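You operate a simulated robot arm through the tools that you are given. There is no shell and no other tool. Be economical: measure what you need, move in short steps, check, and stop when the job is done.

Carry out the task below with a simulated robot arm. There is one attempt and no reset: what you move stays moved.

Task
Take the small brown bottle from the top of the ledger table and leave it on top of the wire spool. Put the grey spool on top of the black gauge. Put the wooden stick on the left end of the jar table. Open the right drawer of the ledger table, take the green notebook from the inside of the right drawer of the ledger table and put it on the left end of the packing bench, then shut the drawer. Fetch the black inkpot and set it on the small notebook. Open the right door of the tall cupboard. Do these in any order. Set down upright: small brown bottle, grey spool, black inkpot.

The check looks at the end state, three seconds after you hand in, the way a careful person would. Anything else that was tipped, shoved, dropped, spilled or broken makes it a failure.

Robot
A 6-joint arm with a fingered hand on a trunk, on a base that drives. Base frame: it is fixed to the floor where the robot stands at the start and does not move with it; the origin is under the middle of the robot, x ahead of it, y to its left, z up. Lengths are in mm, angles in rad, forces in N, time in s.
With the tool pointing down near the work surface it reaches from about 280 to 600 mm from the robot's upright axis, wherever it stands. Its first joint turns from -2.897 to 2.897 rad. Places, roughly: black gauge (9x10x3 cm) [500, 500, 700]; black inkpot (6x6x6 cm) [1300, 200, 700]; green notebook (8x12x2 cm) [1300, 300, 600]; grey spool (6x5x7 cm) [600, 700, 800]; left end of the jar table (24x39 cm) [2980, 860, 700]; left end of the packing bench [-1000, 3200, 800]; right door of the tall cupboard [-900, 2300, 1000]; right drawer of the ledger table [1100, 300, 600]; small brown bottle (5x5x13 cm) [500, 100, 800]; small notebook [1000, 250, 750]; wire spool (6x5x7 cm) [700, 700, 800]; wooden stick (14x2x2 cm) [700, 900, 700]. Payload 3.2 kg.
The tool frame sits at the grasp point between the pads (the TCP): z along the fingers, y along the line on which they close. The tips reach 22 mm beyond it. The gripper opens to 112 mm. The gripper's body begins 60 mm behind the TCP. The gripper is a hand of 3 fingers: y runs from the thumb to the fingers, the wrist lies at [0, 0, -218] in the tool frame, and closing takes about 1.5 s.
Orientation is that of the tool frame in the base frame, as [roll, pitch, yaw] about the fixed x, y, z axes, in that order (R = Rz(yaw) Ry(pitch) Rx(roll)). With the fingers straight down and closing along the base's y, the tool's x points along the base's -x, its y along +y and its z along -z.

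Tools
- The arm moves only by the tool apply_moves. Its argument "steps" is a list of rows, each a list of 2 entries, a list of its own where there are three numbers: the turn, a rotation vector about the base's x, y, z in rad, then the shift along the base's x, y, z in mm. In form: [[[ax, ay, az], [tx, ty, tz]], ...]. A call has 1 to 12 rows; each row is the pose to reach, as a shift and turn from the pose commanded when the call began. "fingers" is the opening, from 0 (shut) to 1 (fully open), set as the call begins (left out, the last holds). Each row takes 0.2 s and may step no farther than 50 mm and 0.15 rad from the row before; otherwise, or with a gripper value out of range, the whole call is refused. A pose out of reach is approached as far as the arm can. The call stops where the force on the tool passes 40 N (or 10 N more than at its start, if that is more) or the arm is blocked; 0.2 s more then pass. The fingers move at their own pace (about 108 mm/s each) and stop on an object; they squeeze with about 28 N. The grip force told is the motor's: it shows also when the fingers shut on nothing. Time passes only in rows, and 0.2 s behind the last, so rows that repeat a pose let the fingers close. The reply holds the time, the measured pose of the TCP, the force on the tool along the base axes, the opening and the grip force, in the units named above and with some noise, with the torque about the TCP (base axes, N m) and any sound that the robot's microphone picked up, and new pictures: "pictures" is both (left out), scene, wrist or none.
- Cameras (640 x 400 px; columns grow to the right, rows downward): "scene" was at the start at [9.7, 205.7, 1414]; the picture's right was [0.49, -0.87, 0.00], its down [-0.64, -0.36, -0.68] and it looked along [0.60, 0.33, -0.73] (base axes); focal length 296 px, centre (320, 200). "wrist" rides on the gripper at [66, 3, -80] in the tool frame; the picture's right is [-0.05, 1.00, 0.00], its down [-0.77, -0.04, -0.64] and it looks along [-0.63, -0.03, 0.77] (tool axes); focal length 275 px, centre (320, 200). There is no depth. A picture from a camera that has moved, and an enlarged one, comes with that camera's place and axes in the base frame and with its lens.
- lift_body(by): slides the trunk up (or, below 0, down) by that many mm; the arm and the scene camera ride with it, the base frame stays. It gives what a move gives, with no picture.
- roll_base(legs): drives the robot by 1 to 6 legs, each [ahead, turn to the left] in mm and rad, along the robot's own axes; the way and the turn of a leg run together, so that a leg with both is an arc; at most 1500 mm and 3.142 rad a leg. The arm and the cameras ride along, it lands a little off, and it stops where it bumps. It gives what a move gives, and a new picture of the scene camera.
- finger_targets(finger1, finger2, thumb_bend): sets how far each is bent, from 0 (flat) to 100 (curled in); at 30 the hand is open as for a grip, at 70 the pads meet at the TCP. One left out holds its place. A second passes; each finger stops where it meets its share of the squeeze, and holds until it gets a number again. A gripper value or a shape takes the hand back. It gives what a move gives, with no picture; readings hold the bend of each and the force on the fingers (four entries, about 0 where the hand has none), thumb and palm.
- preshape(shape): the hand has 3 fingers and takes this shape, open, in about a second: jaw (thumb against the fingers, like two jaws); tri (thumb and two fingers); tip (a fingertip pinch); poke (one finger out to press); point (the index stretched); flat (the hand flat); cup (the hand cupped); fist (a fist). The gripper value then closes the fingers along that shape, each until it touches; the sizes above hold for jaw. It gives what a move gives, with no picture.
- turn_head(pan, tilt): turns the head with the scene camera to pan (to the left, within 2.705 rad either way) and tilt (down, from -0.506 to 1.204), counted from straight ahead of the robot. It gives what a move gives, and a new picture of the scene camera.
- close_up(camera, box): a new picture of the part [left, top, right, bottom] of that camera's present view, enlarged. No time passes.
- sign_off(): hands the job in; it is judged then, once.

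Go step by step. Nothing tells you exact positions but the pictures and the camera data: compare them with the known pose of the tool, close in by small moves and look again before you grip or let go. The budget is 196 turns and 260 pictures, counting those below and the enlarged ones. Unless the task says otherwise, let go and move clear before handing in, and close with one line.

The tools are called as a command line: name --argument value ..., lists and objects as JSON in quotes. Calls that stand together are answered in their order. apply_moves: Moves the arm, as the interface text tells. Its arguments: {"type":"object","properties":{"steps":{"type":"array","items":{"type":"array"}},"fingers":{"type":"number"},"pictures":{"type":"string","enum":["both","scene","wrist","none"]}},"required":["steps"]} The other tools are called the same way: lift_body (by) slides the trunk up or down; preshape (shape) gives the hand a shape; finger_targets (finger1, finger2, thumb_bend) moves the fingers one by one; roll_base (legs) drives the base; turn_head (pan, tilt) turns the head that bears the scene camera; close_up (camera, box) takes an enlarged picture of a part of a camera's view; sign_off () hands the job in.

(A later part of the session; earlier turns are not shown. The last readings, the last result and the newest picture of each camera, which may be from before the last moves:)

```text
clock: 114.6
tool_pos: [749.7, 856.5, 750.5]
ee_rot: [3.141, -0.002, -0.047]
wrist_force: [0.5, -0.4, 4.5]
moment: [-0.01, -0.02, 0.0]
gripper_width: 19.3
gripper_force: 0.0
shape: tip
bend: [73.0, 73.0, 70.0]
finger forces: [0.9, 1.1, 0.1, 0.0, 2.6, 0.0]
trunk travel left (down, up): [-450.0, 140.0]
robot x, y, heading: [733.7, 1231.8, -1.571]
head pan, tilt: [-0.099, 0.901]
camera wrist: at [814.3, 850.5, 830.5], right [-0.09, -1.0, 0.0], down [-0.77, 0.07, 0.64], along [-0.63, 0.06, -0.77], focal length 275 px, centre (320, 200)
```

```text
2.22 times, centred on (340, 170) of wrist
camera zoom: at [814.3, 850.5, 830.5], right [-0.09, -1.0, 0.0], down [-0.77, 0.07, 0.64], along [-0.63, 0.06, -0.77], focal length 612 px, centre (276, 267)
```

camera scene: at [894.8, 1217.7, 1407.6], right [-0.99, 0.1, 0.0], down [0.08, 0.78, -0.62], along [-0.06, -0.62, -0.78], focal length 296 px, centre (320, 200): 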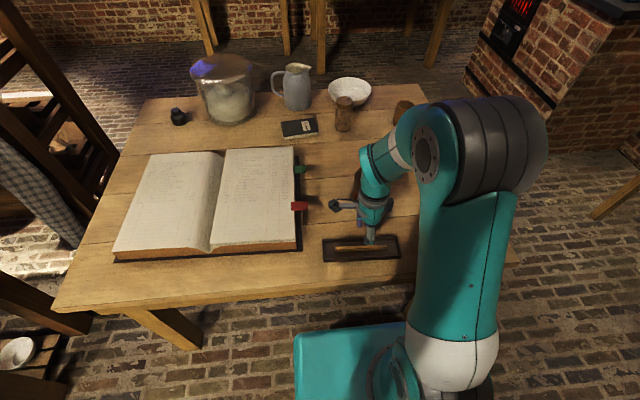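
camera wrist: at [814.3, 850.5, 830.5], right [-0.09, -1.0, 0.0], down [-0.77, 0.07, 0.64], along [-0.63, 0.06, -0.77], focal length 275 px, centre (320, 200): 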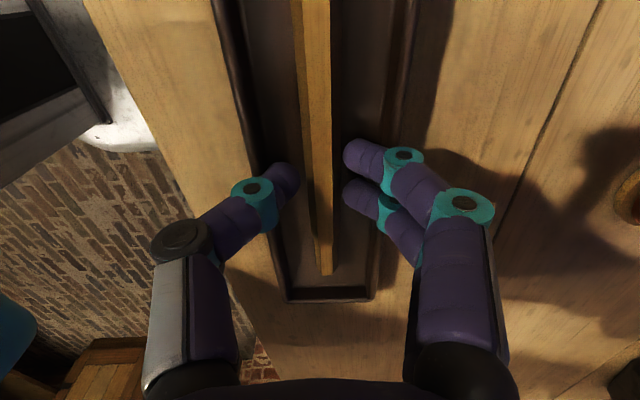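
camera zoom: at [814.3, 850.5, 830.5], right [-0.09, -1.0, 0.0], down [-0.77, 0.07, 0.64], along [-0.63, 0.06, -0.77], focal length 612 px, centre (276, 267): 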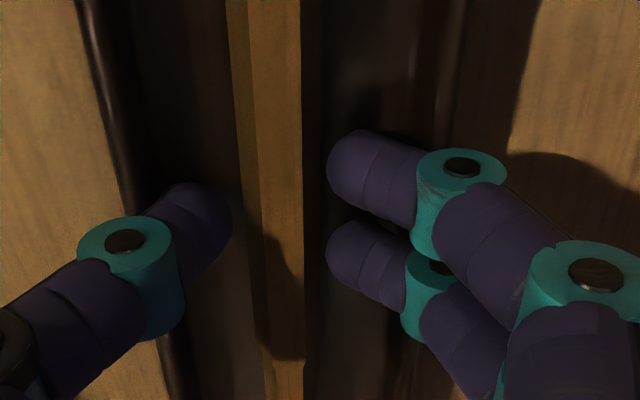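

Light contact with the tray, fingers straddling the stick. Close.

apply_moves --steps '[[[0, 0, 0], [0, 0, 1]], [[0, 0, 0], [0, 0, 1]], [[0, 0, 0], [0, 0, 1]], [[0, 0, 0], [0, 0, 1]], [[0, 0, 0], [0, 0, 1]]]' --fingers 0 --pictures "none"

apply_moves --steps '[[[0, 0, 0], [0, 0, 15]], [[0, 0, 0], [0, 0, 40]], [[0, 0, 0], [0, 0, 80]]]' --pictures "both"

```text
clock: 115.8
tool_pos: [749.1, 855.9, 751.7]
ee_rot: [3.14, -0.001, -0.047]
wrist_force: [-0.1, 0.9, -0.1]
moment: [-0.01, -0.02, -0.02]
gripper_width: 12.1
gripper_force: 28.0
shape: tip
bend: [73.0, 73.0, 71.0]
finger forces: [12.1, 11.9, 0.1, 0.0, 23.8, 0.0]
trunk travel left (down, up): [-450.0, 140.0]
robot x, y, heading: [738.9, 1230.7, -1.572]
head pan, tilt: [-0.099, 0.901]
```

```text
clock: 116.6
tool_pos: [746.9, 854.1, 831.8]
ee_rot: [3.142, 0.0, -0.049]
wrist_force: [0.5, -0.3, 0.3]
moment: [0.04, -0.02, 0.05]
gripper_width: 12.2
gripper_force: 27.8
shape: tip
bend: [73.0, 73.0, 71.0]
finger forces: [12.1, 11.9, 0.1, 0.0, 23.9, 0.0]
trunk travel left (down, up): [-450.0, 140.0]
robot x, y, heading: [737.7, 1230.2, -1.575]
head pan, tilt: [-0.099, 0.901]
camera scene: at [894.8, 1217.8, 1407.5], right [-0.99, 0.1, 0.0], down [0.08, 0.78, -0.62], along [-0.06, -0.62, -0.78], focal length 296 px, centre (320, 200)
camera wrist: at [812.2, 849.0, 911.8], right [-0.09, -1.0, 0.0], down [-0.77, 0.07, 0.64], along [-0.63, 0.06, -0.77], focal length 275 px, centre (320, 200)
```

scene: 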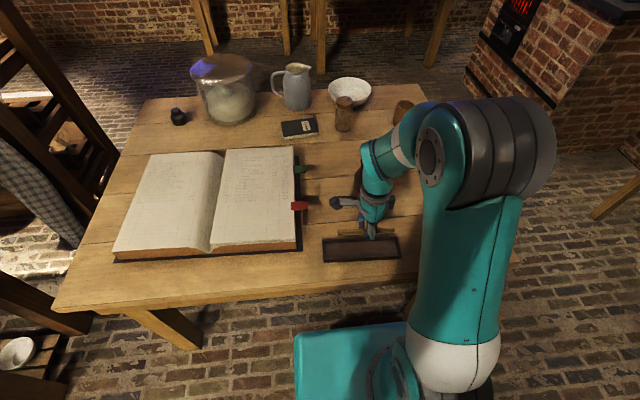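
wrist: 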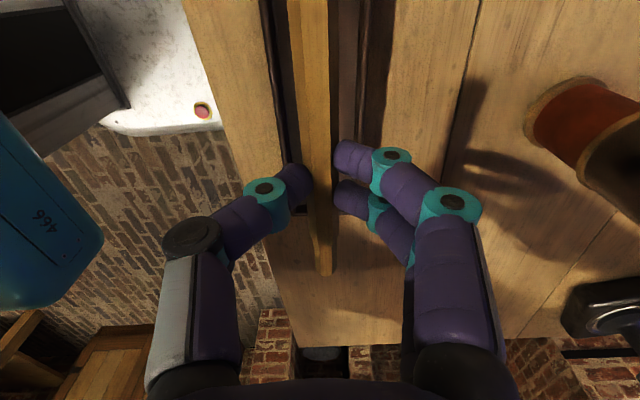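

Stick held. Raise the arm and look toward the jar table at [2980,860].

apply_moves --steps '[[[0, 0, 0], [0, 0, 50]], [[0, 0, 0], [0, 0, 100]], [[0, 0, 0], [0, 0, 150]]]' --pictures "none"

turn_head --pan 1.4 --tilt 0.4

close_up --camera "scene" --box '[260, 80, 580, 280]'

```text
clock: 117.4
tool_pos: [745.9, 853.9, 983.1]
ee_rot: [3.139, -0.001, -0.047]
wrist_force: [0.6, -0.1, -0.2]
moment: [0.04, -0.02, -0.03]
gripper_width: 11.8
gripper_force: 27.5
shape: tip
bend: [73.0, 73.0, 71.0]
finger forces: [12.0, 12.1, 0.0, 0.0, 23.9, 0.1]
trunk travel left (down, up): [-450.0, 140.0]
robot x, y, heading: [738.6, 1234.4, -1.575]
head pan, tilt: [-0.099, 0.901]
```

```text
clock: 119.0
tool_pos: [744.8, 852.8, 981.4]
ee_rot: [3.139, -0.001, -0.048]
wrist_force: [-0.2, -0.8, 0.6]
moment: [-0.04, -0.02, -0.01]
gripper_width: 11.6
gripper_force: 27.9
shape: tip
bend: [73.0, 73.0, 71.0]
finger forces: [11.9, 12.0, 0.0, 0.0, 24.0, 0.1]
trunk travel left (down, up): [-450.0, 140.0]
robot x, y, heading: [736.4, 1231.6, -1.571]
head pan, tilt: [1.4, 0.4]
camera scene: at [993.8, 1276.6, 1450.5], right [-0.17, -0.98, 0.0], down [-0.38, 0.07, -0.92], along [0.91, -0.16, -0.39], focal length 296 px, centre (320, 200)
```

scene: 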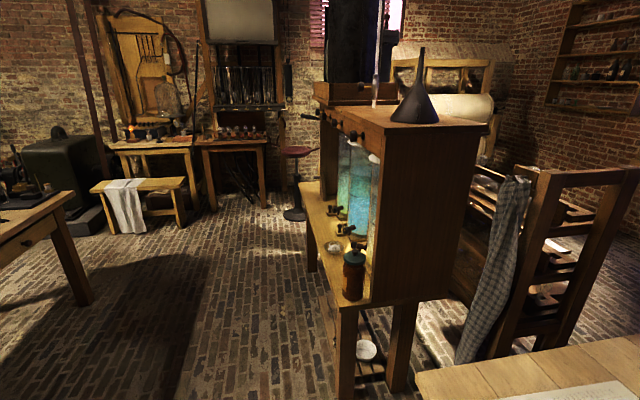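

```text
2.00 times, centred on (420, 180) of scene
camera zoom: at [993.8, 1276.6, 1450.5], right [-0.17, -0.98, 0.0], down [-0.38, 0.07, -0.92], along [0.91, -0.16, -0.39], focal length 592 px, centre (120, 240)
```

zoom: 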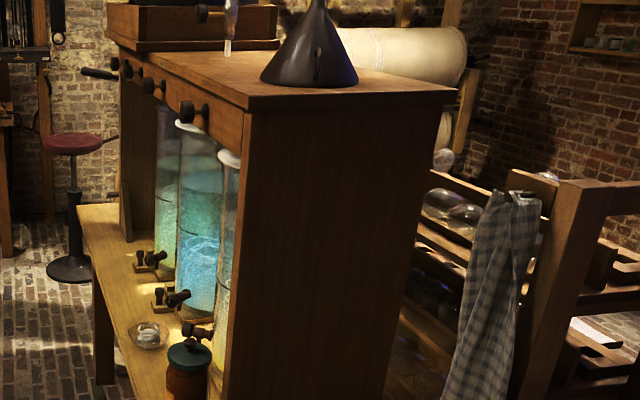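

The jar table's free far end (its left, facing front +y) is around [2980,860]. I drive along the corridor to about [2980,1480] and face it.

roll_base --legs '[[0, 1.705], [1130, 0], [1130, 0], [0, -1.705]]'

turn_head --pan 0.0 --tilt 0.8

```text
clock: 138.7
tool_pos: [3011.2, 1180.7, 981.5]
ee_rot: [3.138, 0.001, -0.073]
wrist_force: [-0.3, -0.2, -0.3]
moment: [0.03, 0.0, 0.03]
gripper_width: 11.5
gripper_force: 27.8
shape: tip
bend: [73.0, 73.0, 71.0]
finger forces: [11.7, 11.7, 0.1, 0.1, 23.5, 0.1]
trunk travel left (down, up): [-450.0, 140.0]
robot x, y, heading: [3010.2, 1559.6, -1.6]
head pan, tilt: [1.4, 0.4]
camera scene: at [3270.3, 1598.6, 1450.6], right [-0.2, -0.98, 0.0], down [-0.38, 0.08, -0.92], along [0.9, -0.18, -0.39], focal length 296 px, centre (320, 200)
```

scene: 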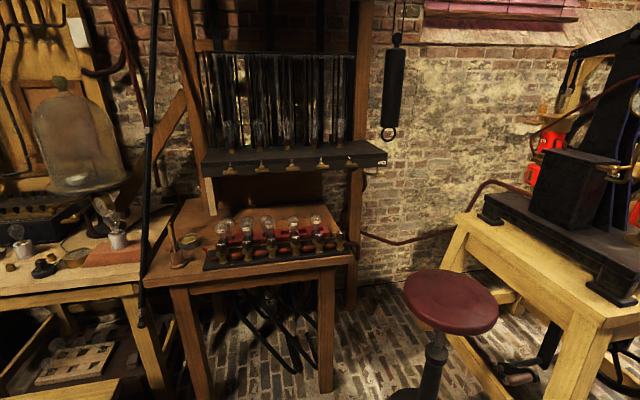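

```text
clock: 140.2
tool_pos: [3012.1, 1180.8, 982.4]
ee_rot: [3.14, 0.0, -0.075]
wrist_force: [0.3, -0.7, 0.0]
moment: [0.02, 0.02, 0.02]
gripper_width: 11.3
gripper_force: 28.2
shape: tip
bend: [73.0, 73.0, 71.0]
finger forces: [11.7, 11.8, 0.0, 0.0, 23.5, 0.0]
trunk travel left (down, up): [-450.0, 140.0]
robot x, y, heading: [3011.5, 1560.6, -1.608]
head pan, tilt: [0.0, 0.799]
camera scene: at [3177.2, 1536.5, 1415.5], right [-1.0, 0.03, 0.0], down [0.02, 0.72, -0.7], along [-0.02, -0.7, -0.72], focal length 296 px, centre (320, 200)
```

scene: 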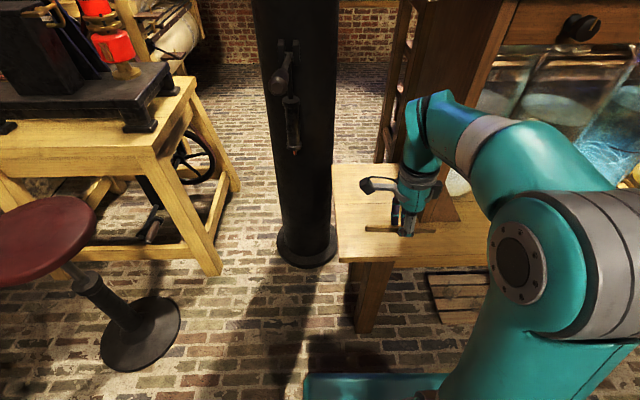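

The free end of the jar table is right ahead. Drive 120 mm closer, then view from the wrist.

roll_base --legs '[[120, 0.02]]'

apply_moves --steps '[[[0, 0, 0.0], [-15, -40, -20]], [[0, 0, 0], [-25, -80, -40]]]' --pictures "both"

```text
clock: 141.5
tool_pos: [3015.5, 1060.7, 981.2]
ee_rot: [3.141, 0.0, -0.052]
wrist_force: [0.2, 0.0, -0.3]
moment: [0.03, 0.01, 0.0]
gripper_width: 11.5
gripper_force: 27.9
shape: tip
bend: [73.0, 73.0, 71.0]
finger forces: [11.9, 11.7, 0.1, 0.0, 23.5, 0.1]
trunk travel left (down, up): [-450.0, 140.0]
robot x, y, heading: [3009.1, 1440.8, -1.578]
head pan, tilt: [0.0, 0.799]
camera scene: at [3175.3, 1419.2, 1415.5], right [-1.0, 0.01, 0.0], down [0.01, 0.72, -0.7], along [-0.01, -0.7, -0.72], focal length 296 px, centre (320, 200)
```

scene: 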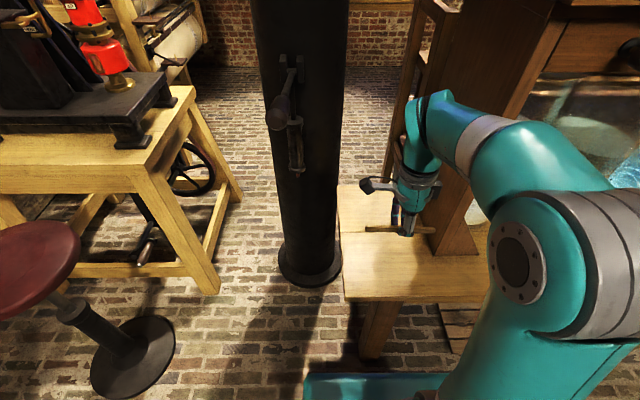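

```text
clock: 142.1
tool_pos: [2993.9, 979.9, 940.1]
ee_rot: [-3.141, 0.001, -0.053]
wrist_force: [-0.2, 0.3, -0.3]
moment: [0.04, -0.02, 0.0]
gripper_width: 11.4
gripper_force: 28.3
shape: tip
bend: [73.0, 73.0, 71.0]
finger forces: [11.7, 11.8, 0.1, 0.0, 23.7, 0.0]
trunk travel left (down, up): [-450.0, 140.0]
robot x, y, heading: [3007.2, 1439.4, -1.579]
head pan, tilt: [0.0, 0.799]
camera scene: at [3175.2, 1419.1, 1415.5], right [-1.0, 0.01, 0.0], down [0.01, 0.72, -0.7], along [-0.01, -0.7, -0.72], focal length 296 px, centre (320, 200)
camera wrist: at [3058.4, 974.5, 1020.1], right [-0.1, -1.0, 0.0], down [-0.77, 0.08, 0.64], along [-0.63, 0.06, -0.77], focal length 275 px, centre (320, 200)
```

scene: 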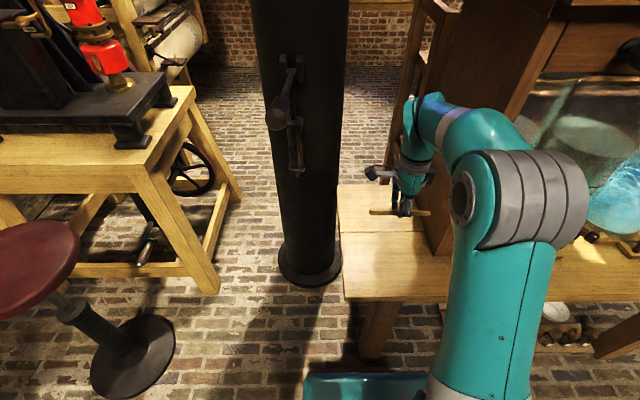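
wrist: 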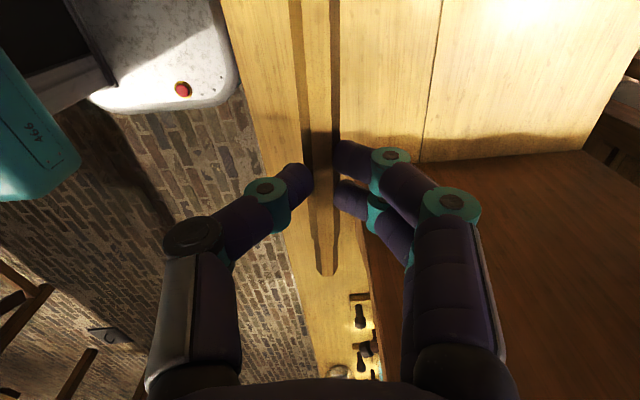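

Clear of the cabinet (x≈2846). Lower the stick over [2990,930].

apply_moves --steps '[[[0, 0, 0.05], [0, -30, -30]], [[0, 0, 0.05], [0, -50, -70]], [[0, 0, 0.05], [0, -50, -115]], [[0, 0, 0.05], [0, -50, -160]]]' --pictures "both"

```text
clock: 143.1
tool_pos: [2989.9, 929.0, 781.0]
ee_rot: [3.14, -0.001, -0.001]
wrist_force: [0.4, 0.8, 0.5]
moment: [0.01, 0.0, 0.02]
gripper_width: 11.5
gripper_force: 28.3
shape: tip
bend: [73.0, 73.0, 71.0]
finger forces: [11.8, 11.8, 0.0, 0.0, 23.5, 0.0]
trunk travel left (down, up): [-450.0, 140.0]
robot x, y, heading: [3010.7, 1439.7, -1.579]
head pan, tilt: [0.0, 0.799]
camera scene: at [3175.3, 1419.6, 1415.5], right [-1.0, 0.01, 0.0], down [0.01, 0.72, -0.7], along [-0.01, -0.7, -0.72], focal length 296 px, centre (320, 200)
camera wrist: at [3056.3, 928.1, 862.2], right [-0.05, -1.0, 0.0], down [-0.77, 0.04, 0.64], along [-0.64, 0.03, -0.77], focal length 275 px, centre (320, 200)
```

scene: 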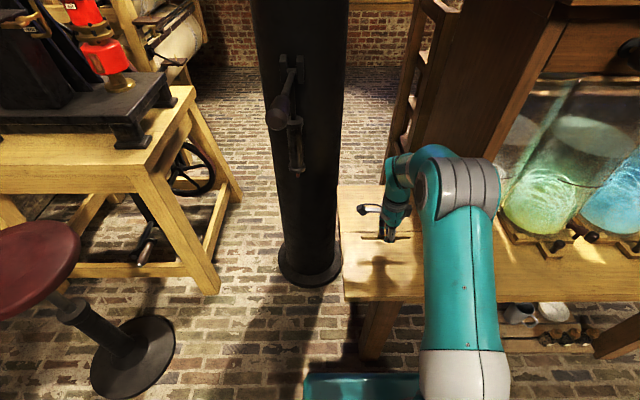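
wrist: 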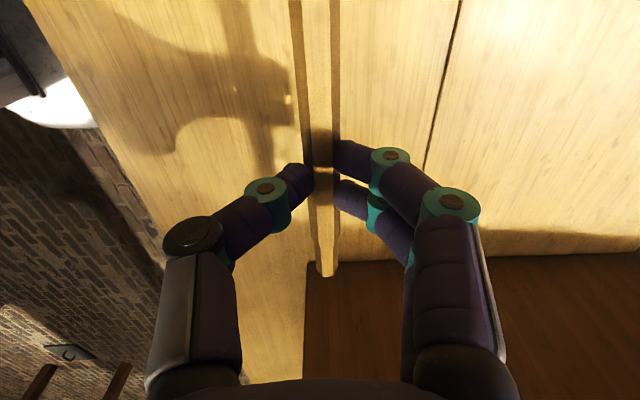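

apply_moves --steps '[[[0, 0, 0], [0, 0, -15]], [[0, 0, 0], [0, 0, -30]], [[0, 0, 0], [0, 0, -40]]]' --pictures "wrist"

close_up --camera "scene" --box '[330, 180, 450, 290]'

```text
clock: 143.9
tool_pos: [2993.0, 930.8, 740.7]
ee_rot: [-3.141, 0.0, -0.003]
wrist_force: [0.4, -0.5, -0.4]
moment: [0.0, 0.0, 0.01]
gripper_width: 11.5
gripper_force: 28.3
shape: tip
bend: [73.0, 73.0, 71.0]
finger forces: [11.7, 11.8, 0.1, 0.0, 23.5, 0.0]
trunk travel left (down, up): [-450.0, 140.0]
robot x, y, heading: [3005.7, 1442.1, -1.576]
head pan, tilt: [0.0, 0.799]
camera wrist: at [3057.3, 929.0, 821.3], right [-0.05, -1.0, 0.0], down [-0.77, 0.04, 0.64], along [-0.64, 0.03, -0.77], focal length 275 px, centre (320, 200)
```

wrist: 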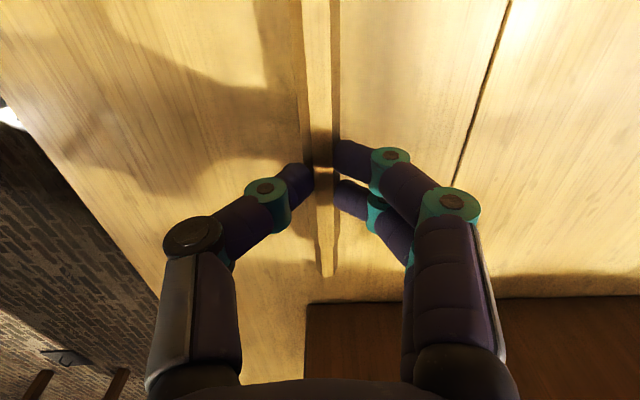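

```text
3.64 times, centred on (390, 235) of scene
camera zoom: at [3175.3, 1419.7, 1415.5], right [-1.0, 0.01, 0.0], down [0.01, 0.72, -0.7], along [-0.01, -0.7, -0.72], focal length 1076 px, centre (66, 73)
```

zoom: 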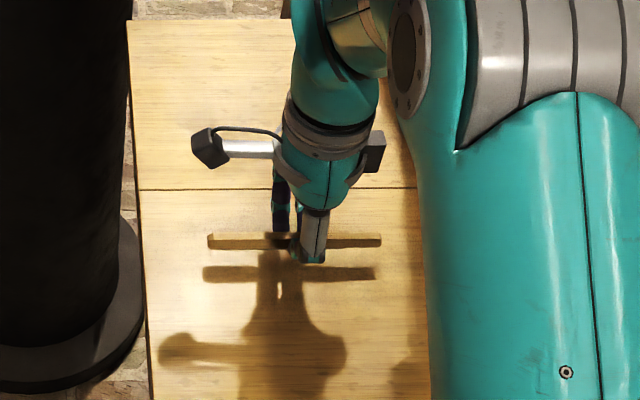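

apply_moves --steps '[[[0, 0, 0], [0, 0, -5]], [[0, 0, 0], [0, 0, -9]], [[0, 0, 0], [0, 0, -12]], [[0, 0, 0], [0, 0, -12]]]' --pictures "none"

close_up --camera "scene" --box '[330, 180, 450, 290]'

```text
clock: 144.9
tool_pos: [2990.4, 930.6, 729.5]
ee_rot: [-3.141, -0.001, -0.003]
wrist_force: [-0.3, -0.4, -0.3]
moment: [0.01, -0.03, 0.01]
gripper_width: 11.2
gripper_force: 27.9
shape: tip
bend: [73.0, 73.0, 71.0]
finger forces: [11.7, 11.8, 0.0, 0.0, 23.6, 0.1]
trunk travel left (down, up): [-450.0, 140.0]
robot x, y, heading: [3009.8, 1444.5, -1.577]
head pan, tilt: [0.0, 0.799]
```

```text
3.64 times, centred on (390, 235) of scene
camera zoom: at [3175.3, 1419.7, 1415.5], right [-1.0, 0.01, 0.0], down [0.01, 0.72, -0.7], along [-0.01, -0.7, -0.72], focal length 1076 px, centre (66, 73)
```

zoom: 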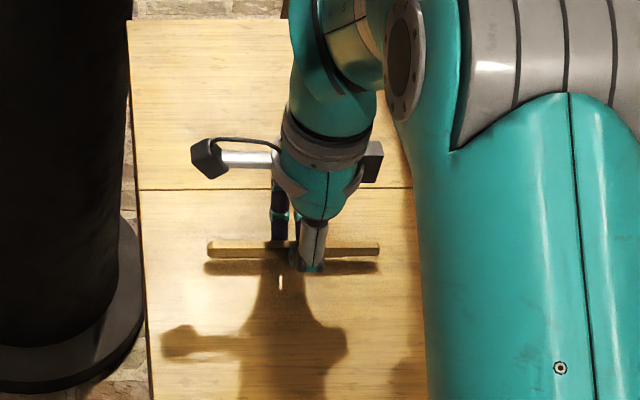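

apply_moves --steps '[[[0, 0, 0], [0, 0, -4]], [[0, 0, 0], [0, 0, -7]], [[0, 0, 0], [0, 0, -9]], [[0, 0, 0], [0, 0, -9]]]' --pictures "none"

apply_moves --steps '[[[0, 0, 0], [0, 0, -1]], [[0, 0, 0], [0, 0, -3]], [[0, 0, 0], [0, 0, -3]]]' --pictures "none"

close_up --camera "scene" --box '[330, 180, 450, 290]'

```text
clock: 145.9
tool_pos: [2991.5, 930.9, 723.0]
ee_rot: [3.137, 0.0, -0.003]
wrist_force: [1.2, -2.2, 24.9]
moment: [-0.12, -0.04, 0.0]
gripper_width: 11.9
gripper_force: 27.7
shape: tip
bend: [73.0, 73.0, 72.0]
finger forces: [15.8, 15.7, 0.0, 0.0, 30.5, 0.0]
trunk travel left (down, up): [-450.0, 140.0]
robot x, y, heading: [3011.7, 1440.3, -1.582]
head pan, tilt: [0.0, 0.799]
```

```text
clock: 146.6
tool_pos: [2991.1, 931.7, 721.1]
ee_rot: [3.13, 0.0, -0.004]
wrist_force: [1.4, 3.3, 26.5]
moment: [-0.02, -0.01, 0.0]
gripper_width: 13.7
gripper_force: 27.7
shape: tip
bend: [74.0, 74.0, 73.0]
finger forces: [14.3, 14.4, 0.0, 0.1, 32.0, 0.1]
trunk travel left (down, up): [-450.0, 140.0]
robot x, y, heading: [3007.6, 1436.0, -1.58]
head pan, tilt: [0.0, 0.799]
stopped in row 3: the force on the tool passed its limit at 40 N (the readings are from after the stop); the commanded pose is now the measured one
```

```text
3.64 times, centred on (390, 235) of scene
camera zoom: at [3175.5, 1423.0, 1415.4], right [-1.0, 0.01, 0.0], down [0.01, 0.72, -0.7], along [-0.01, -0.7, -0.72], focal length 1076 px, centre (66, 73)
```

zoom: 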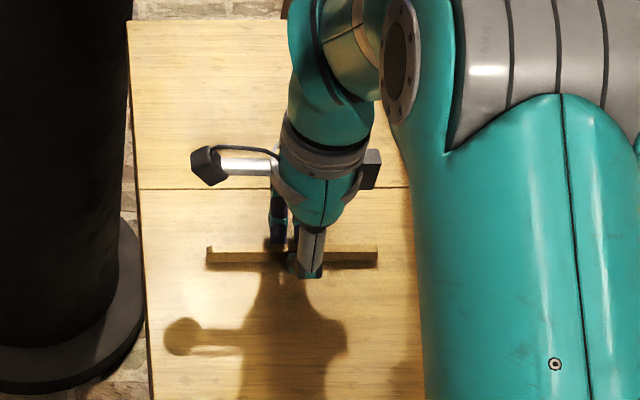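

Contact with the table. Ease up and release gently.

apply_moves --steps '[[[0, 0, 0], [0, 0, 2]], [[0, 0, 0], [0, 0, 4]]]' --pictures "none"

apply_moves --steps '[[[0, 0, 0], [0, 0, 0]], [[0, 0, 0], [0, 0, 0]], [[0, 0, 0], [0, 0, 0]], [[0, 0, 0], [0, 0, 20]], [[0, 0, 0], [0, 0, 65]], [[0, 0, 0], [0, 0, 115]], [[0, 0, 0], [0, 30, 155]], [[0, 0, 0], [0, 60, 190]], [[0, 0, 0], [0, 90, 220]]]' --fingers 0.4 --pictures "both"

```text
clock: 147.2
tool_pos: [2991.7, 932.0, 722.4]
ee_rot: [3.139, 0.0, -0.002]
wrist_force: [2.8, -0.8, 6.9]
moment: [-0.08, -0.03, 0.01]
gripper_width: 13.2
gripper_force: 28.0
shape: tip
bend: [74.0, 74.0, 73.0]
finger forces: [12.9, 12.9, 0.1, 0.0, 24.9, 0.0]
trunk travel left (down, up): [-450.0, 140.0]
robot x, y, heading: [3007.3, 1442.6, -1.583]
head pan, tilt: [0.0, 0.799]
```

```text
clock: 149.2
tool_pos: [2991.2, 1022.3, 942.7]
ee_rot: [3.136, -0.001, -0.001]
wrist_force: [-0.3, -0.4, 0.3]
moment: [-0.01, -0.02, 0.0]
gripper_width: 44.3
gripper_force: 0.1
shape: tip
bend: [73.0, 73.0, 70.0]
finger forces: [0.1, 0.0, 0.0, 0.0, 0.1, 0.0]
trunk travel left (down, up): [-450.0, 140.0]
robot x, y, heading: [3011.8, 1441.6, -1.583]
head pan, tilt: [0.0, 0.799]
camera scene: at [3175.4, 1420.1, 1415.4], right [-1.0, 0.01, 0.0], down [0.01, 0.72, -0.7], along [-0.01, -0.7, -0.72], focal length 296 px, centre (320, 200)
camera wrist: at [3056.4, 1020.4, 1022.8], right [-0.05, -1.0, 0.0], down [-0.77, 0.04, 0.64], along [-0.64, 0.03, -0.77], focal length 275 px, centre (320, 200)
```

scene: 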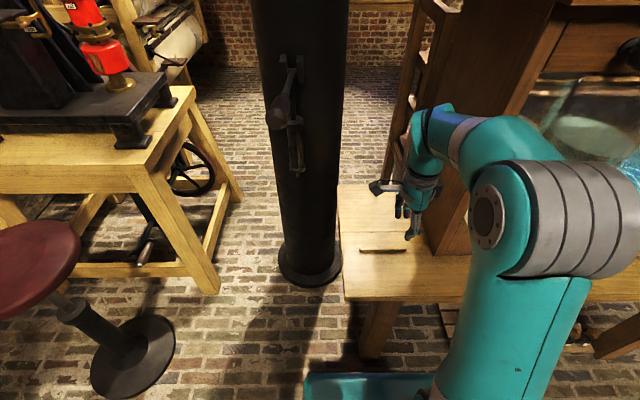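
wrist: 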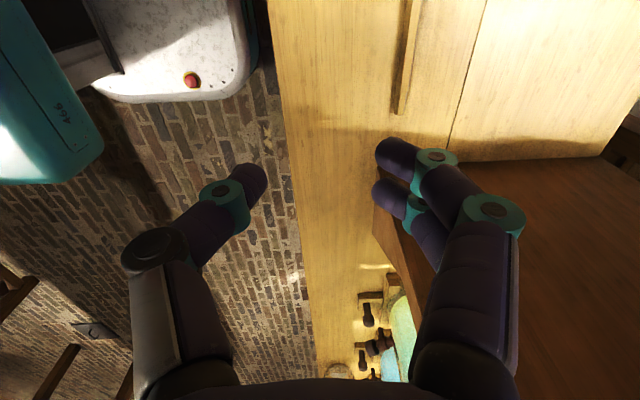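

Stick placed. Next the −y side of the ledger table for inkpot and drawer; drive back along the corridor first.

roll_base --legs '[[0, -1.56], [1500, 0], [1480, 0]]'

```text
clock: 167.3
tool_pos: [-370.4, 1474.4, 941.9]
ee_rot: [3.139, 0.001, -1.59]
wrist_force: [0.0, -0.6, -0.2]
moment: [-0.01, 0.01, 0.05]
gripper_width: 44.6
gripper_force: 0.0
shape: tip
bend: [73.0, 73.0, 70.0]
finger forces: [0.0, 0.1, 0.1, 0.1, 0.0, 0.0]
trunk travel left (down, up): [-450.0, 140.0]
robot x, y, heading: [50.0, 1446.4, 3.116]
head pan, tilt: [0.0, 0.799]
camera scene: at [24.8, 1284.9, 1415.5], right [0.03, 1.0, 0.0], down [0.72, -0.02, -0.7], along [-0.7, 0.02, -0.72], focal length 296 px, centre (320, 200)
```

scene: 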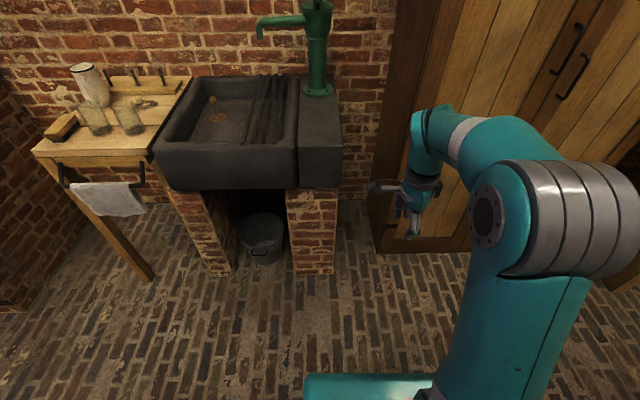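

We're near the tall cupboard with an empty hand, so I'll do the door now. Look at it.

turn_head --pan -0.75 --tilt 0.3

close_up --camera "scene" --box '[200, 60, 440, 300]'

```text
clock: 168.4
tool_pos: [-370.7, 1475.3, 941.5]
ee_rot: [3.137, 0.0, -1.588]
wrist_force: [-0.9, 0.9, -0.5]
moment: [0.05, -0.01, 0.03]
gripper_width: 44.3
gripper_force: 0.0
shape: tip
bend: [73.0, 73.0, 70.0]
finger forces: [0.0, 0.0, 0.0, 0.1, 0.1, 0.0]
trunk travel left (down, up): [-450.0, 140.0]
robot x, y, heading: [49.7, 1447.7, 3.118]
head pan, tilt: [-0.75, 0.3]
camera scene: at [38.8, 1348.2, 1459.8], right [0.7, 0.71, 0.0], down [0.21, -0.21, -0.96], along [-0.68, 0.67, -0.3], focal length 296 px, centre (320, 200)
```

scene: 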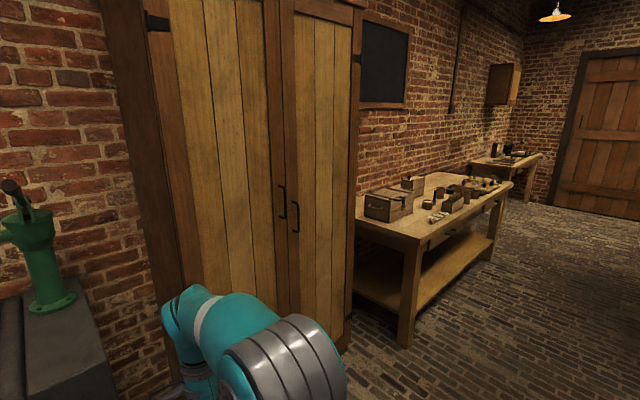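

```text
1.67 times, centred on (320, 180) of scene
camera zoom: at [38.8, 1348.2, 1459.8], right [0.7, 0.71, 0.0], down [0.21, -0.21, -0.96], along [-0.68, 0.67, -0.3], focal length 493 px, centre (320, 233)
```

zoom: 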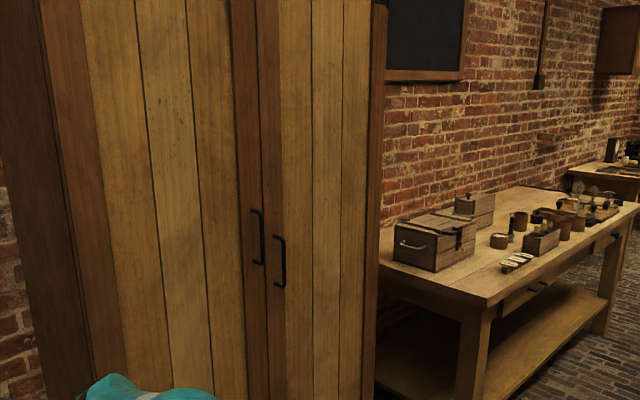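

The right door's handle is near [-880,2108,1007], hinge at y≈2470. Drive to about [-180,2060] facing −x.

roll_base --legs '[[0, -1.545], [620, 0], [0, 1.57], [220, 0]]'

turn_head --pan -0.1 --tilt 0.5

```text
clock: 180.7
tool_pos: [-575.0, 2119.9, 943.1]
ee_rot: [3.139, 0.0, -1.639]
wrist_force: [-0.2, 0.4, 0.5]
moment: [0.0, -0.03, -0.01]
gripper_width: 44.4
gripper_force: 0.1
shape: tip
bend: [73.0, 73.0, 70.0]
finger forces: [0.0, 0.0, 0.0, 0.1, 0.0, 0.0]
trunk travel left (down, up): [-450.0, 140.0]
robot x, y, heading: [-157.3, 2072.1, 3.072]
head pan, tilt: [-0.75, 0.3]
camera scene: at [-172.9, 1974.6, 1459.8], right [0.73, 0.68, 0.0], down [0.2, -0.22, -0.96], along [-0.65, 0.7, -0.3], focal length 296 px, centre (320, 200)
```

scene: 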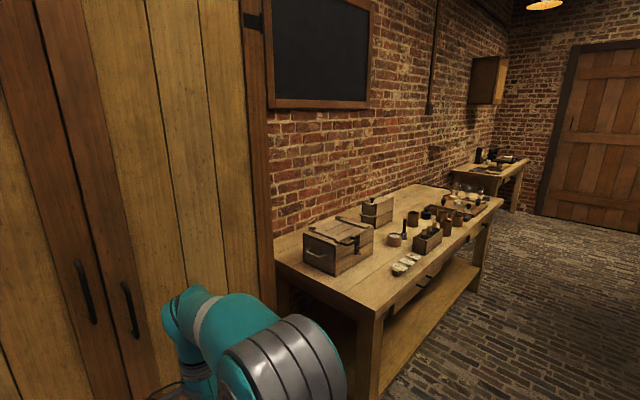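

```text
clock: 181.7
tool_pos: [-574.8, 2119.9, 941.4]
ee_rot: [3.137, 0.0, -1.636]
wrist_force: [0.1, -0.5, 0.6]
moment: [-0.02, -0.04, -0.02]
gripper_width: 44.5
gripper_force: 0.0
shape: tip
bend: [73.0, 73.0, 70.0]
finger forces: [0.0, 0.0, 0.0, 0.0, 0.1, 0.0]
trunk travel left (down, up): [-450.0, 140.0]
robot x, y, heading: [-158.9, 2076.0, 3.072]
head pan, tilt: [-0.099, 0.499]
camera scene: at [-198.6, 1921.7, 1441.5], right [0.17, 0.99, 0.0], down [0.47, -0.08, -0.88], along [-0.87, 0.15, -0.48], focal length 296 px, centre (320, 200)
```

scene: 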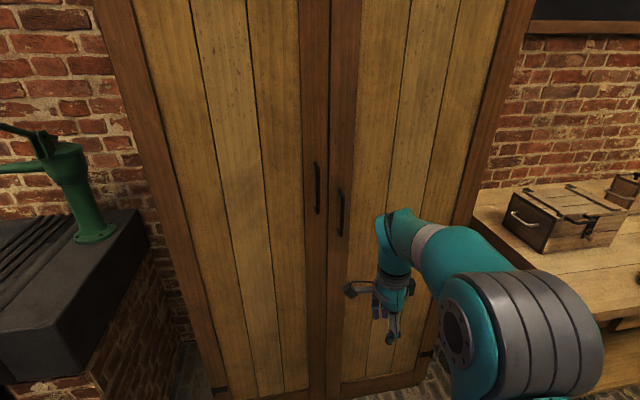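

Handle triangulates to [-897,2102,1007]. First unwind the hand yaw (tool y along world y) and open in jaw shape.

preshape --shape "jaw"

apply_moves --steps '[[[0, 0, 0.1363], [6, -2, 5]], [[0, 0, 0.2726], [12, -4, 10]], [[0, 0, 0.4089], [18, -6, 15]], [[0, 0, 0.5452], [24, -8, 20]], [[0, 0, 0.6815], [30, -10, 25]], [[0, 0, 0.8178], [36, -12, 30]], [[0, 0, 0.9541], [42, -13, 35]], [[0, 0, 1.0904], [48, -14, 40]], [[0, 0, 1.2267], [54, -15, 45]], [[0, 0, 1.363], [60, -16, 50]], [[0, 0, 1.4993], [66, -17, 55]], [[0, 0, 1.636], [70, -18, 58]]]' --pictures "none"

apply_moves --steps '[[[0, 0.1428, 0], [-31, 0, -17]], [[0, 0.2856, 0], [-61.5, 0, -29.5]], [[0, 0.4284, 0], [-90.6, 0, -37.8]], [[0, 0.5712, 0], [-117.8, 0, -42.1]], [[0, 0.714, 0], [-142.8, 0, -42.6]], [[0, 0.8568, 0], [-164.8, 0, -39.8]], [[0, 0.9996, 0], [-183.4, 0, -34.2]], [[0, 1.1424, 0], [-198.3, 0, -26.1]], [[0, 1.2852, 0], [-209.2, 0, -16]], [[0, 1.428, 0], [-215.8, 0, -4.8]], [[0, 1.571, 0], [-218, 0, 7]]]' --pictures "both"

```text
clock: 182.6
tool_pos: [-574.3, 2120.6, 942.9]
ee_rot: [3.137, 0.0, -1.635]
wrist_force: [0.1, 0.6, -0.5]
moment: [0.0, 0.0, -0.02]
gripper_width: 112.3
gripper_force: 0.1
shape: jaw
bend: [30.0, 30.0, 30.0]
finger forces: [0.0, 0.0, 0.0, 0.0, 0.0, 0.1]
trunk travel left (down, up): [-450.0, 140.0]
robot x, y, heading: [-161.5, 2072.9, 3.074]
head pan, tilt: [-0.099, 0.499]
```

```text
clock: 185.2
tool_pos: [-505.0, 2101.4, 998.1]
ee_rot: [3.138, -0.001, 0.002]
wrist_force: [-0.3, -0.3, -0.4]
moment: [0.04, -0.03, 0.03]
gripper_width: 112.0
gripper_force: 0.1
shape: jaw
bend: [30.0, 30.0, 30.0]
finger forces: [0.0, 0.0, 0.1, 0.0, 0.0, 0.0]
trunk travel left (down, up): [-450.0, 140.0]
robot x, y, heading: [-152.7, 2075.4, 3.075]
head pan, tilt: [-0.099, 0.499]
```

```text
clock: 187.6
tool_pos: [-722.5, 2100.8, 1007.9]
ee_rot: [0.843, 1.567, -2.292]
wrist_force: [0.4, -0.8, 0.3]
moment: [0.0, 0.01, 0.0]
gripper_width: 111.8
gripper_force: 0.0
shape: jaw
bend: [30.0, 30.0, 30.0]
finger forces: [0.0, 0.1, 0.0, 0.0, 0.1, 0.0]
out of reach, approached as far as the arm can: row 6, 7, 8
trunk travel left (down, up): [-450.0, 140.0]
robot x, y, heading: [-157.5, 2069.9, 3.069]
head pan, tilt: [-0.099, 0.499]
camera scene: at [-198.7, 1921.7, 1441.4], right [0.17, 0.99, 0.0], down [0.47, -0.08, -0.88], along [-0.86, 0.15, -0.48], focal length 296 px, centre (320, 200)
camera wrist: at [-643.0, 2099.8, 941.0], right [0.01, -1.0, 0.05], down [0.64, 0.04, 0.77], along [-0.77, 0.03, 0.64], focal length 275 px, centre (320, 200)
```

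scene: 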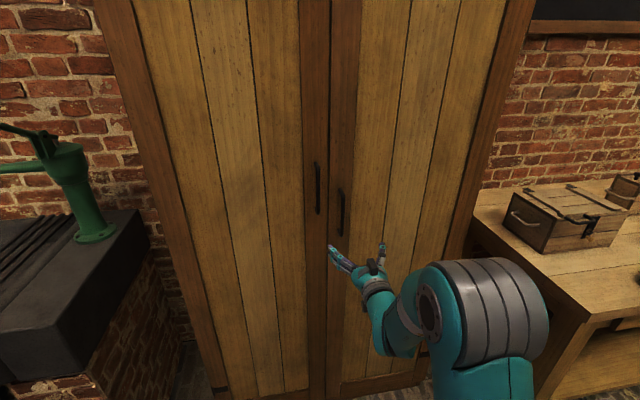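
wrist: 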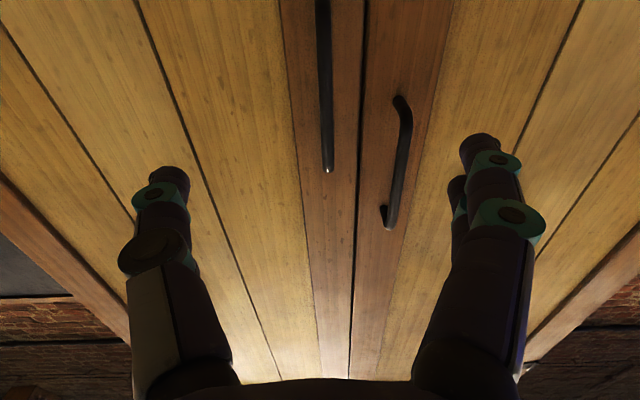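

I see the right door's handle straight ahead in the wrist view (image left of the seam). Narrow the opening and approach.

apply_moves --steps '[[[0, 0, 0], [-30, 0, -10]], [[0, 0, 0], [-70, 0, -20]], [[0, 0, 0], [-105, 0, -20]]]' --fingers 0.45 --pictures "wrist"

close_up --camera "scene" --box '[270, 150, 430, 290]'

```text
clock: 188.4
tool_pos: [-829.4, 2103.0, 985.5]
ee_rot: [1.138, 1.569, -1.998]
wrist_force: [-0.2, -0.6, -0.1]
moment: [-0.01, 0.02, -0.01]
gripper_width: 51.2
gripper_force: 0.1
shape: jaw
bend: [73.0, 73.0, 70.0]
finger forces: [0.0, 0.1, 0.1, 0.0, 0.0, 0.0]
trunk travel left (down, up): [-450.0, 140.0]
robot x, y, heading: [-155.6, 2077.4, 3.073]
head pan, tilt: [-0.099, 0.499]
camera wrist: at [-749.4, 2101.4, 918.4], right [0.0, -1.0, 0.05], down [0.64, 0.04, 0.77], along [-0.77, 0.03, 0.64], focal length 275 px, centre (320, 200)
```

wrist: 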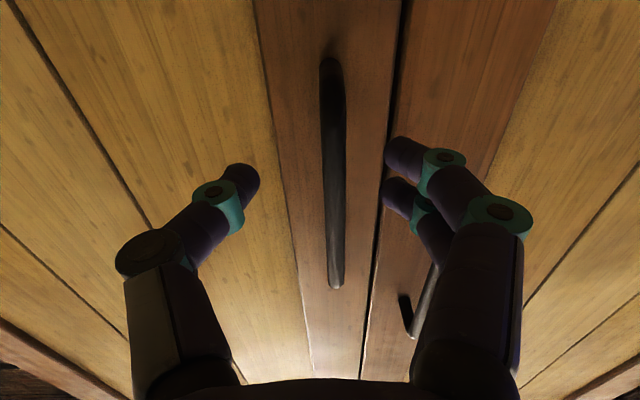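

```text
2.86 times, centred on (350, 220) of scene
camera zoom: at [-198.8, 1921.6, 1441.4], right [0.17, 0.99, 0.0], down [0.47, -0.08, -0.88], along [-0.86, 0.15, -0.48], focal length 845 px, centre (234, 143)
```

zoom: 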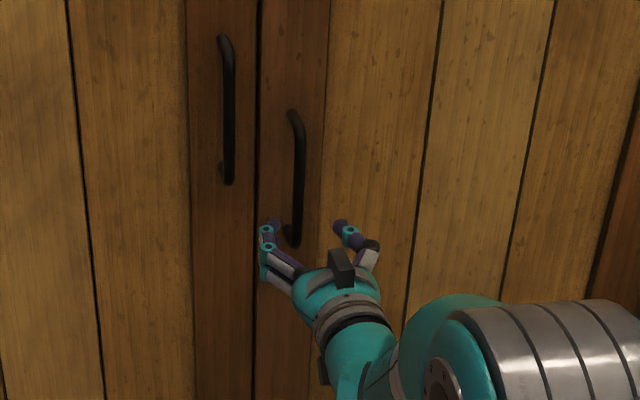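

Handle spans z 947–1107 at y≈2098, x≈−872. Advance 38 mm and close on it.

apply_moves --steps '[[[0, 0, 0], [-15, -4, 5]], [[0, 0, 0], [-30, -4, 5]], [[0, 0, 0], [-38, -4, 5]]]' --pictures "wrist"

apply_moves --steps '[[[0, 0, 0], [0, 0, 0]], [[0, 0, 0], [0, 0, 0]], [[0, 0, 0], [0, 0, 0]], [[0, 0, 0], [0, 0, 0]], [[0, 0, 0], [0, 0, 0]], [[0, 0, 0], [0, 0, 0]]]' --fingers 0 --pictures "wrist"

```text
clock: 189.2
tool_pos: [-866.7, 2096.9, 991.4]
ee_rot: [1.616, 1.57, -1.521]
wrist_force: [-0.2, -0.2, 0.9]
moment: [0.04, 0.0, -0.05]
gripper_width: 51.3
gripper_force: 0.1
shape: jaw
bend: [73.0, 73.0, 70.0]
finger forces: [0.0, 0.0, 0.0, 0.0, 0.0, 0.0]
trunk travel left (down, up): [-450.0, 140.0]
robot x, y, heading: [-159.4, 2072.6, 3.073]
head pan, tilt: [-0.099, 0.499]
camera wrist: at [-786.6, 2096.4, 924.7], right [0.0, -1.0, 0.05], down [0.64, 0.04, 0.77], along [-0.77, 0.03, 0.64], focal length 275 px, centre (320, 200)
```

wrist: 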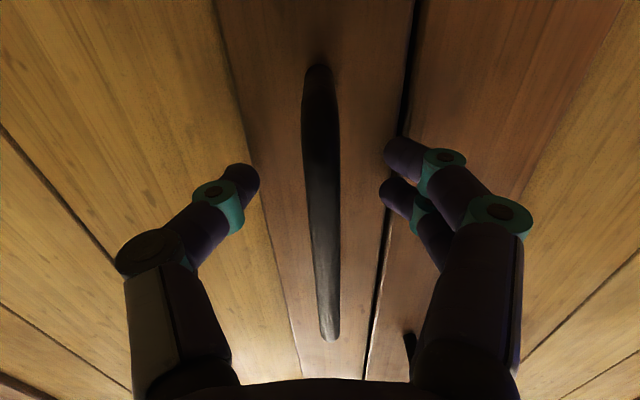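

```text
clock: 190.6
tool_pos: [-866.9, 2098.1, 990.8]
ee_rot: [1.603, 1.569, -1.536]
wrist_force: [-2.3, 3.8, -0.3]
moment: [0.03, -0.03, 0.05]
gripper_width: 0.0
gripper_force: 28.3
shape: jaw
bend: [68.0, 68.0, 76.0]
finger forces: [0.0, 0.1, 0.0, 0.0, 4.8, 0.0]
trunk travel left (down, up): [-450.0, 140.0]
robot x, y, heading: [-158.2, 2076.6, 3.067]
head pan, tilt: [-0.099, 0.499]
camera wrist: at [-786.7, 2097.0, 924.6], right [0.0, -1.0, 0.05], down [0.64, 0.04, 0.77], along [-0.77, 0.03, 0.64], focal length 275 px, centre (320, 200)
```

wrist: 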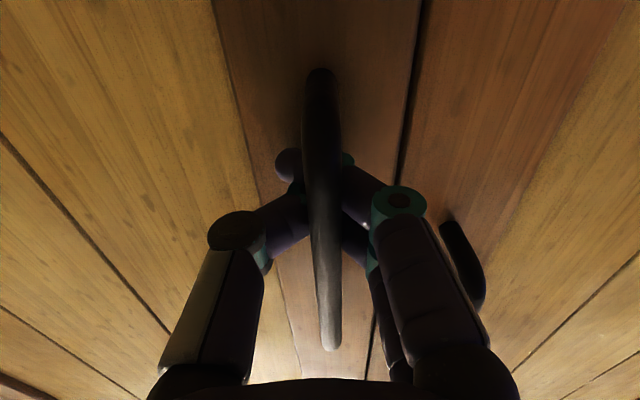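

The fingers hook fully behind the bar. Pull along the door's arc in small steps.

apply_moves --steps '[[[0, 0, 0.05], [20, 3, 0]], [[0, 0, 0.1], [41, 7, 0]], [[0, 0, 0.2], [81, 19, 0]], [[0, 0, 0.3], [120, 34, 0]]]' --pictures "both"

```text
clock: 191.6
tool_pos: [-741.4, 2131.2, 991.1]
ee_rot: [2.181, 1.569, -0.655]
wrist_force: [3.7, -7.5, -4.1]
moment: [0.04, 0.06, -0.18]
gripper_width: 0.0
gripper_force: 27.6
shape: jaw
bend: [68.0, 68.0, 76.0]
finger forces: [0.0, 0.0, 0.1, 0.0, 0.1, 0.1]
trunk travel left (down, up): [-450.0, 140.0]
robot x, y, heading: [-158.6, 2074.3, 3.072]
head pan, tilt: [-0.099, 0.499]
camera scene: at [-197.7, 1920.6, 1441.2], right [0.17, 0.99, 0.0], down [0.47, -0.08, -0.88], along [-0.87, 0.15, -0.48], focal length 296 px, centre (320, 200)
camera wrist: at [-664.4, 2153.9, 924.9], right [0.3, -0.95, 0.05], down [0.59, 0.23, 0.77], along [-0.75, -0.2, 0.63], focal length 275 px, centre (320, 200)
```

scene: 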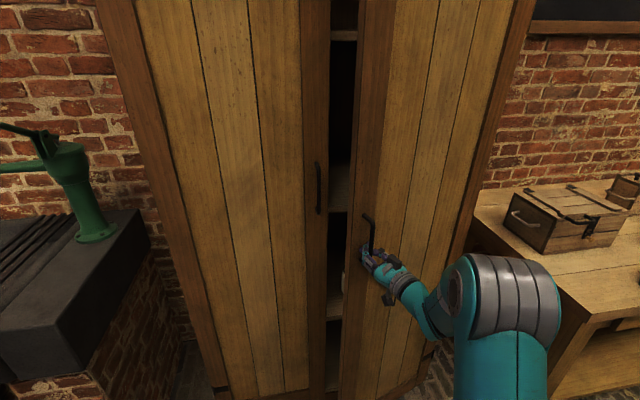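
wrist: 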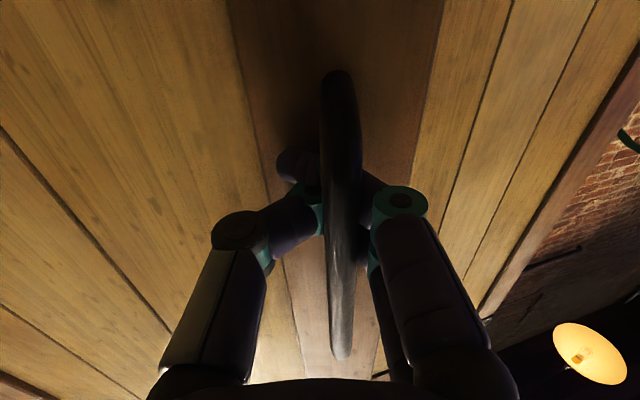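

The door follows. Continue the arc.

apply_moves --steps '[[[0, 0, 0.1], [37, 19, 0]], [[0, 0, 0.2], [72, 42, 0]], [[0, 0, 0.3], [105, 68, 0]], [[0, 0, 0.4], [134, 97, 0]], [[0, 0, 0.5], [161, 129, 0]]]' --pictures "scene"

```text
clock: 192.5
tool_pos: [-629.9, 2198.1, 991.4]
ee_rot: [-1.669, 1.57, 2.114]
wrist_force: [13.0, -15.6, 0.8]
moment: [-0.02, 0.03, -0.66]
gripper_width: 0.0
gripper_force: 28.0
shape: jaw
bend: [71.0, 71.0, 75.0]
finger forces: [24.6, 25.0, 0.0, 0.0, 0.0, 0.0]
trunk travel left (down, up): [-450.0, 140.0]
robot x, y, heading: [-156.9, 2073.9, 3.07]
head pan, tilt: [-0.099, 0.499]
stopped in row 4: the force on the tool passed its limit at 42 N (the readings are from after the stop); the commanded pose is now the measured one
camera scene: at [-195.0, 1918.4, 1441.4], right [0.17, 0.99, 0.0], down [0.47, -0.08, -0.88], along [-0.87, 0.15, -0.48], focal length 296 px, centre (320, 200)
```

scene: 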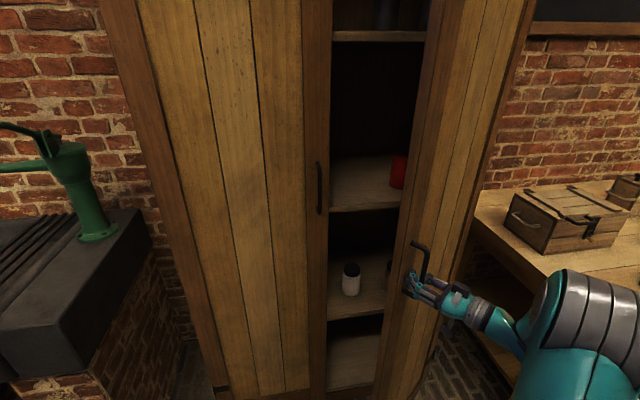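

Slightly tight on the inside of the arc — the hinge is a bit farther. Continue with a corrected, wider arc.

apply_moves --steps '[[[0, 0, 0], [5, -5, 0]], [[0, 0, 0.05], [20, 12, 0]], [[0, 0, 0.1], [35, 28, 0]], [[0, 0, 0.2], [63, 62, 0]], [[0, 0, 0.3], [88, 99, 0]], [[0, 0, 0.4], [109, 138, 0]]]' --pictures "scene"

```text
clock: 193.6
tool_pos: [-557.9, 2273.1, 991.5]
ee_rot: [-2.816, 1.568, 1.202]
wrist_force: [19.3, -13.0, -0.4]
moment: [-0.01, 0.03, -0.74]
gripper_width: 0.0
gripper_force: 27.5
shape: jaw
bend: [71.0, 71.0, 75.0]
finger forces: [26.9, 27.4, 0.0, 0.1, 0.0, 0.0]
trunk travel left (down, up): [-450.0, 140.0]
robot x, y, heading: [-154.9, 2072.0, 3.07]
head pan, tilt: [-0.099, 0.499]
stopped in row 5: the force on the tool passed its limit at 42 N (the readings are from after the stop); the commanded pose is now the measured one
camera scene: at [-194.3, 1918.5, 1441.3], right [0.17, 0.99, 0.0], down [0.47, -0.08, -0.88], along [-0.87, 0.15, -0.48], focal length 296 px, centre (320, 200)
```

scene: 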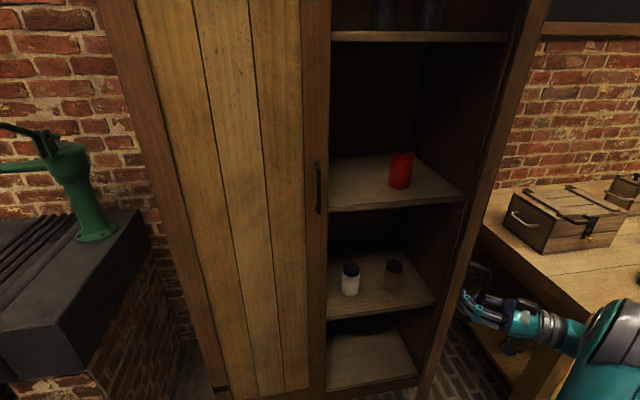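

Door is ~50° open. Relieve outward and continue to open it wider.

apply_moves --steps '[[[0, 0, 0], [9, -6, 0]], [[0, 0, 0.0], [25, 14, 0]], [[0, 0, 0.1], [38, 31, 0]], [[0, 0, 0.2], [59, 70, 0]], [[0, 0, 0.3], [77, 112, 0]], [[0, 0, 0.4], [91, 155, 0]]]' --pictures "scene"

```text
clock: 194.7
tool_pos: [-511.7, 2320.9, 974.6]
ee_rot: [-1.785, 1.559, 2.446]
wrist_force: [0.2, 0.0, 20.3]
moment: [-0.06, 0.05, 0.01]
gripper_width: 0.1
gripper_force: 27.8
shape: jaw
bend: [69.0, 69.0, 76.0]
finger forces: [25.6, 0.0, 0.0, 0.0, 4.8, 0.0]
out of reach, approached as far as the arm can: row 4, 5
trunk travel left (down, up): [-450.0, 140.0]
robot x, y, heading: [-155.0, 2072.5, 3.073]
head pan, tilt: [-0.099, 0.499]
stopped in row 5: the force on the tool passed its limit at 74 N (the readings are from after the stop); the commanded pose is now the measured one
camera scene: at [-196.4, 1920.8, 1441.8], right [0.17, 0.99, 0.0], down [0.47, -0.08, -0.88], along [-0.87, 0.15, -0.48], focal length 296 px, centre (320, 200)
```

scene: 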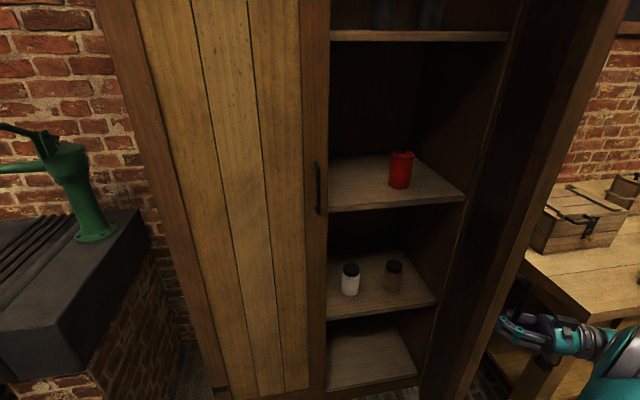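

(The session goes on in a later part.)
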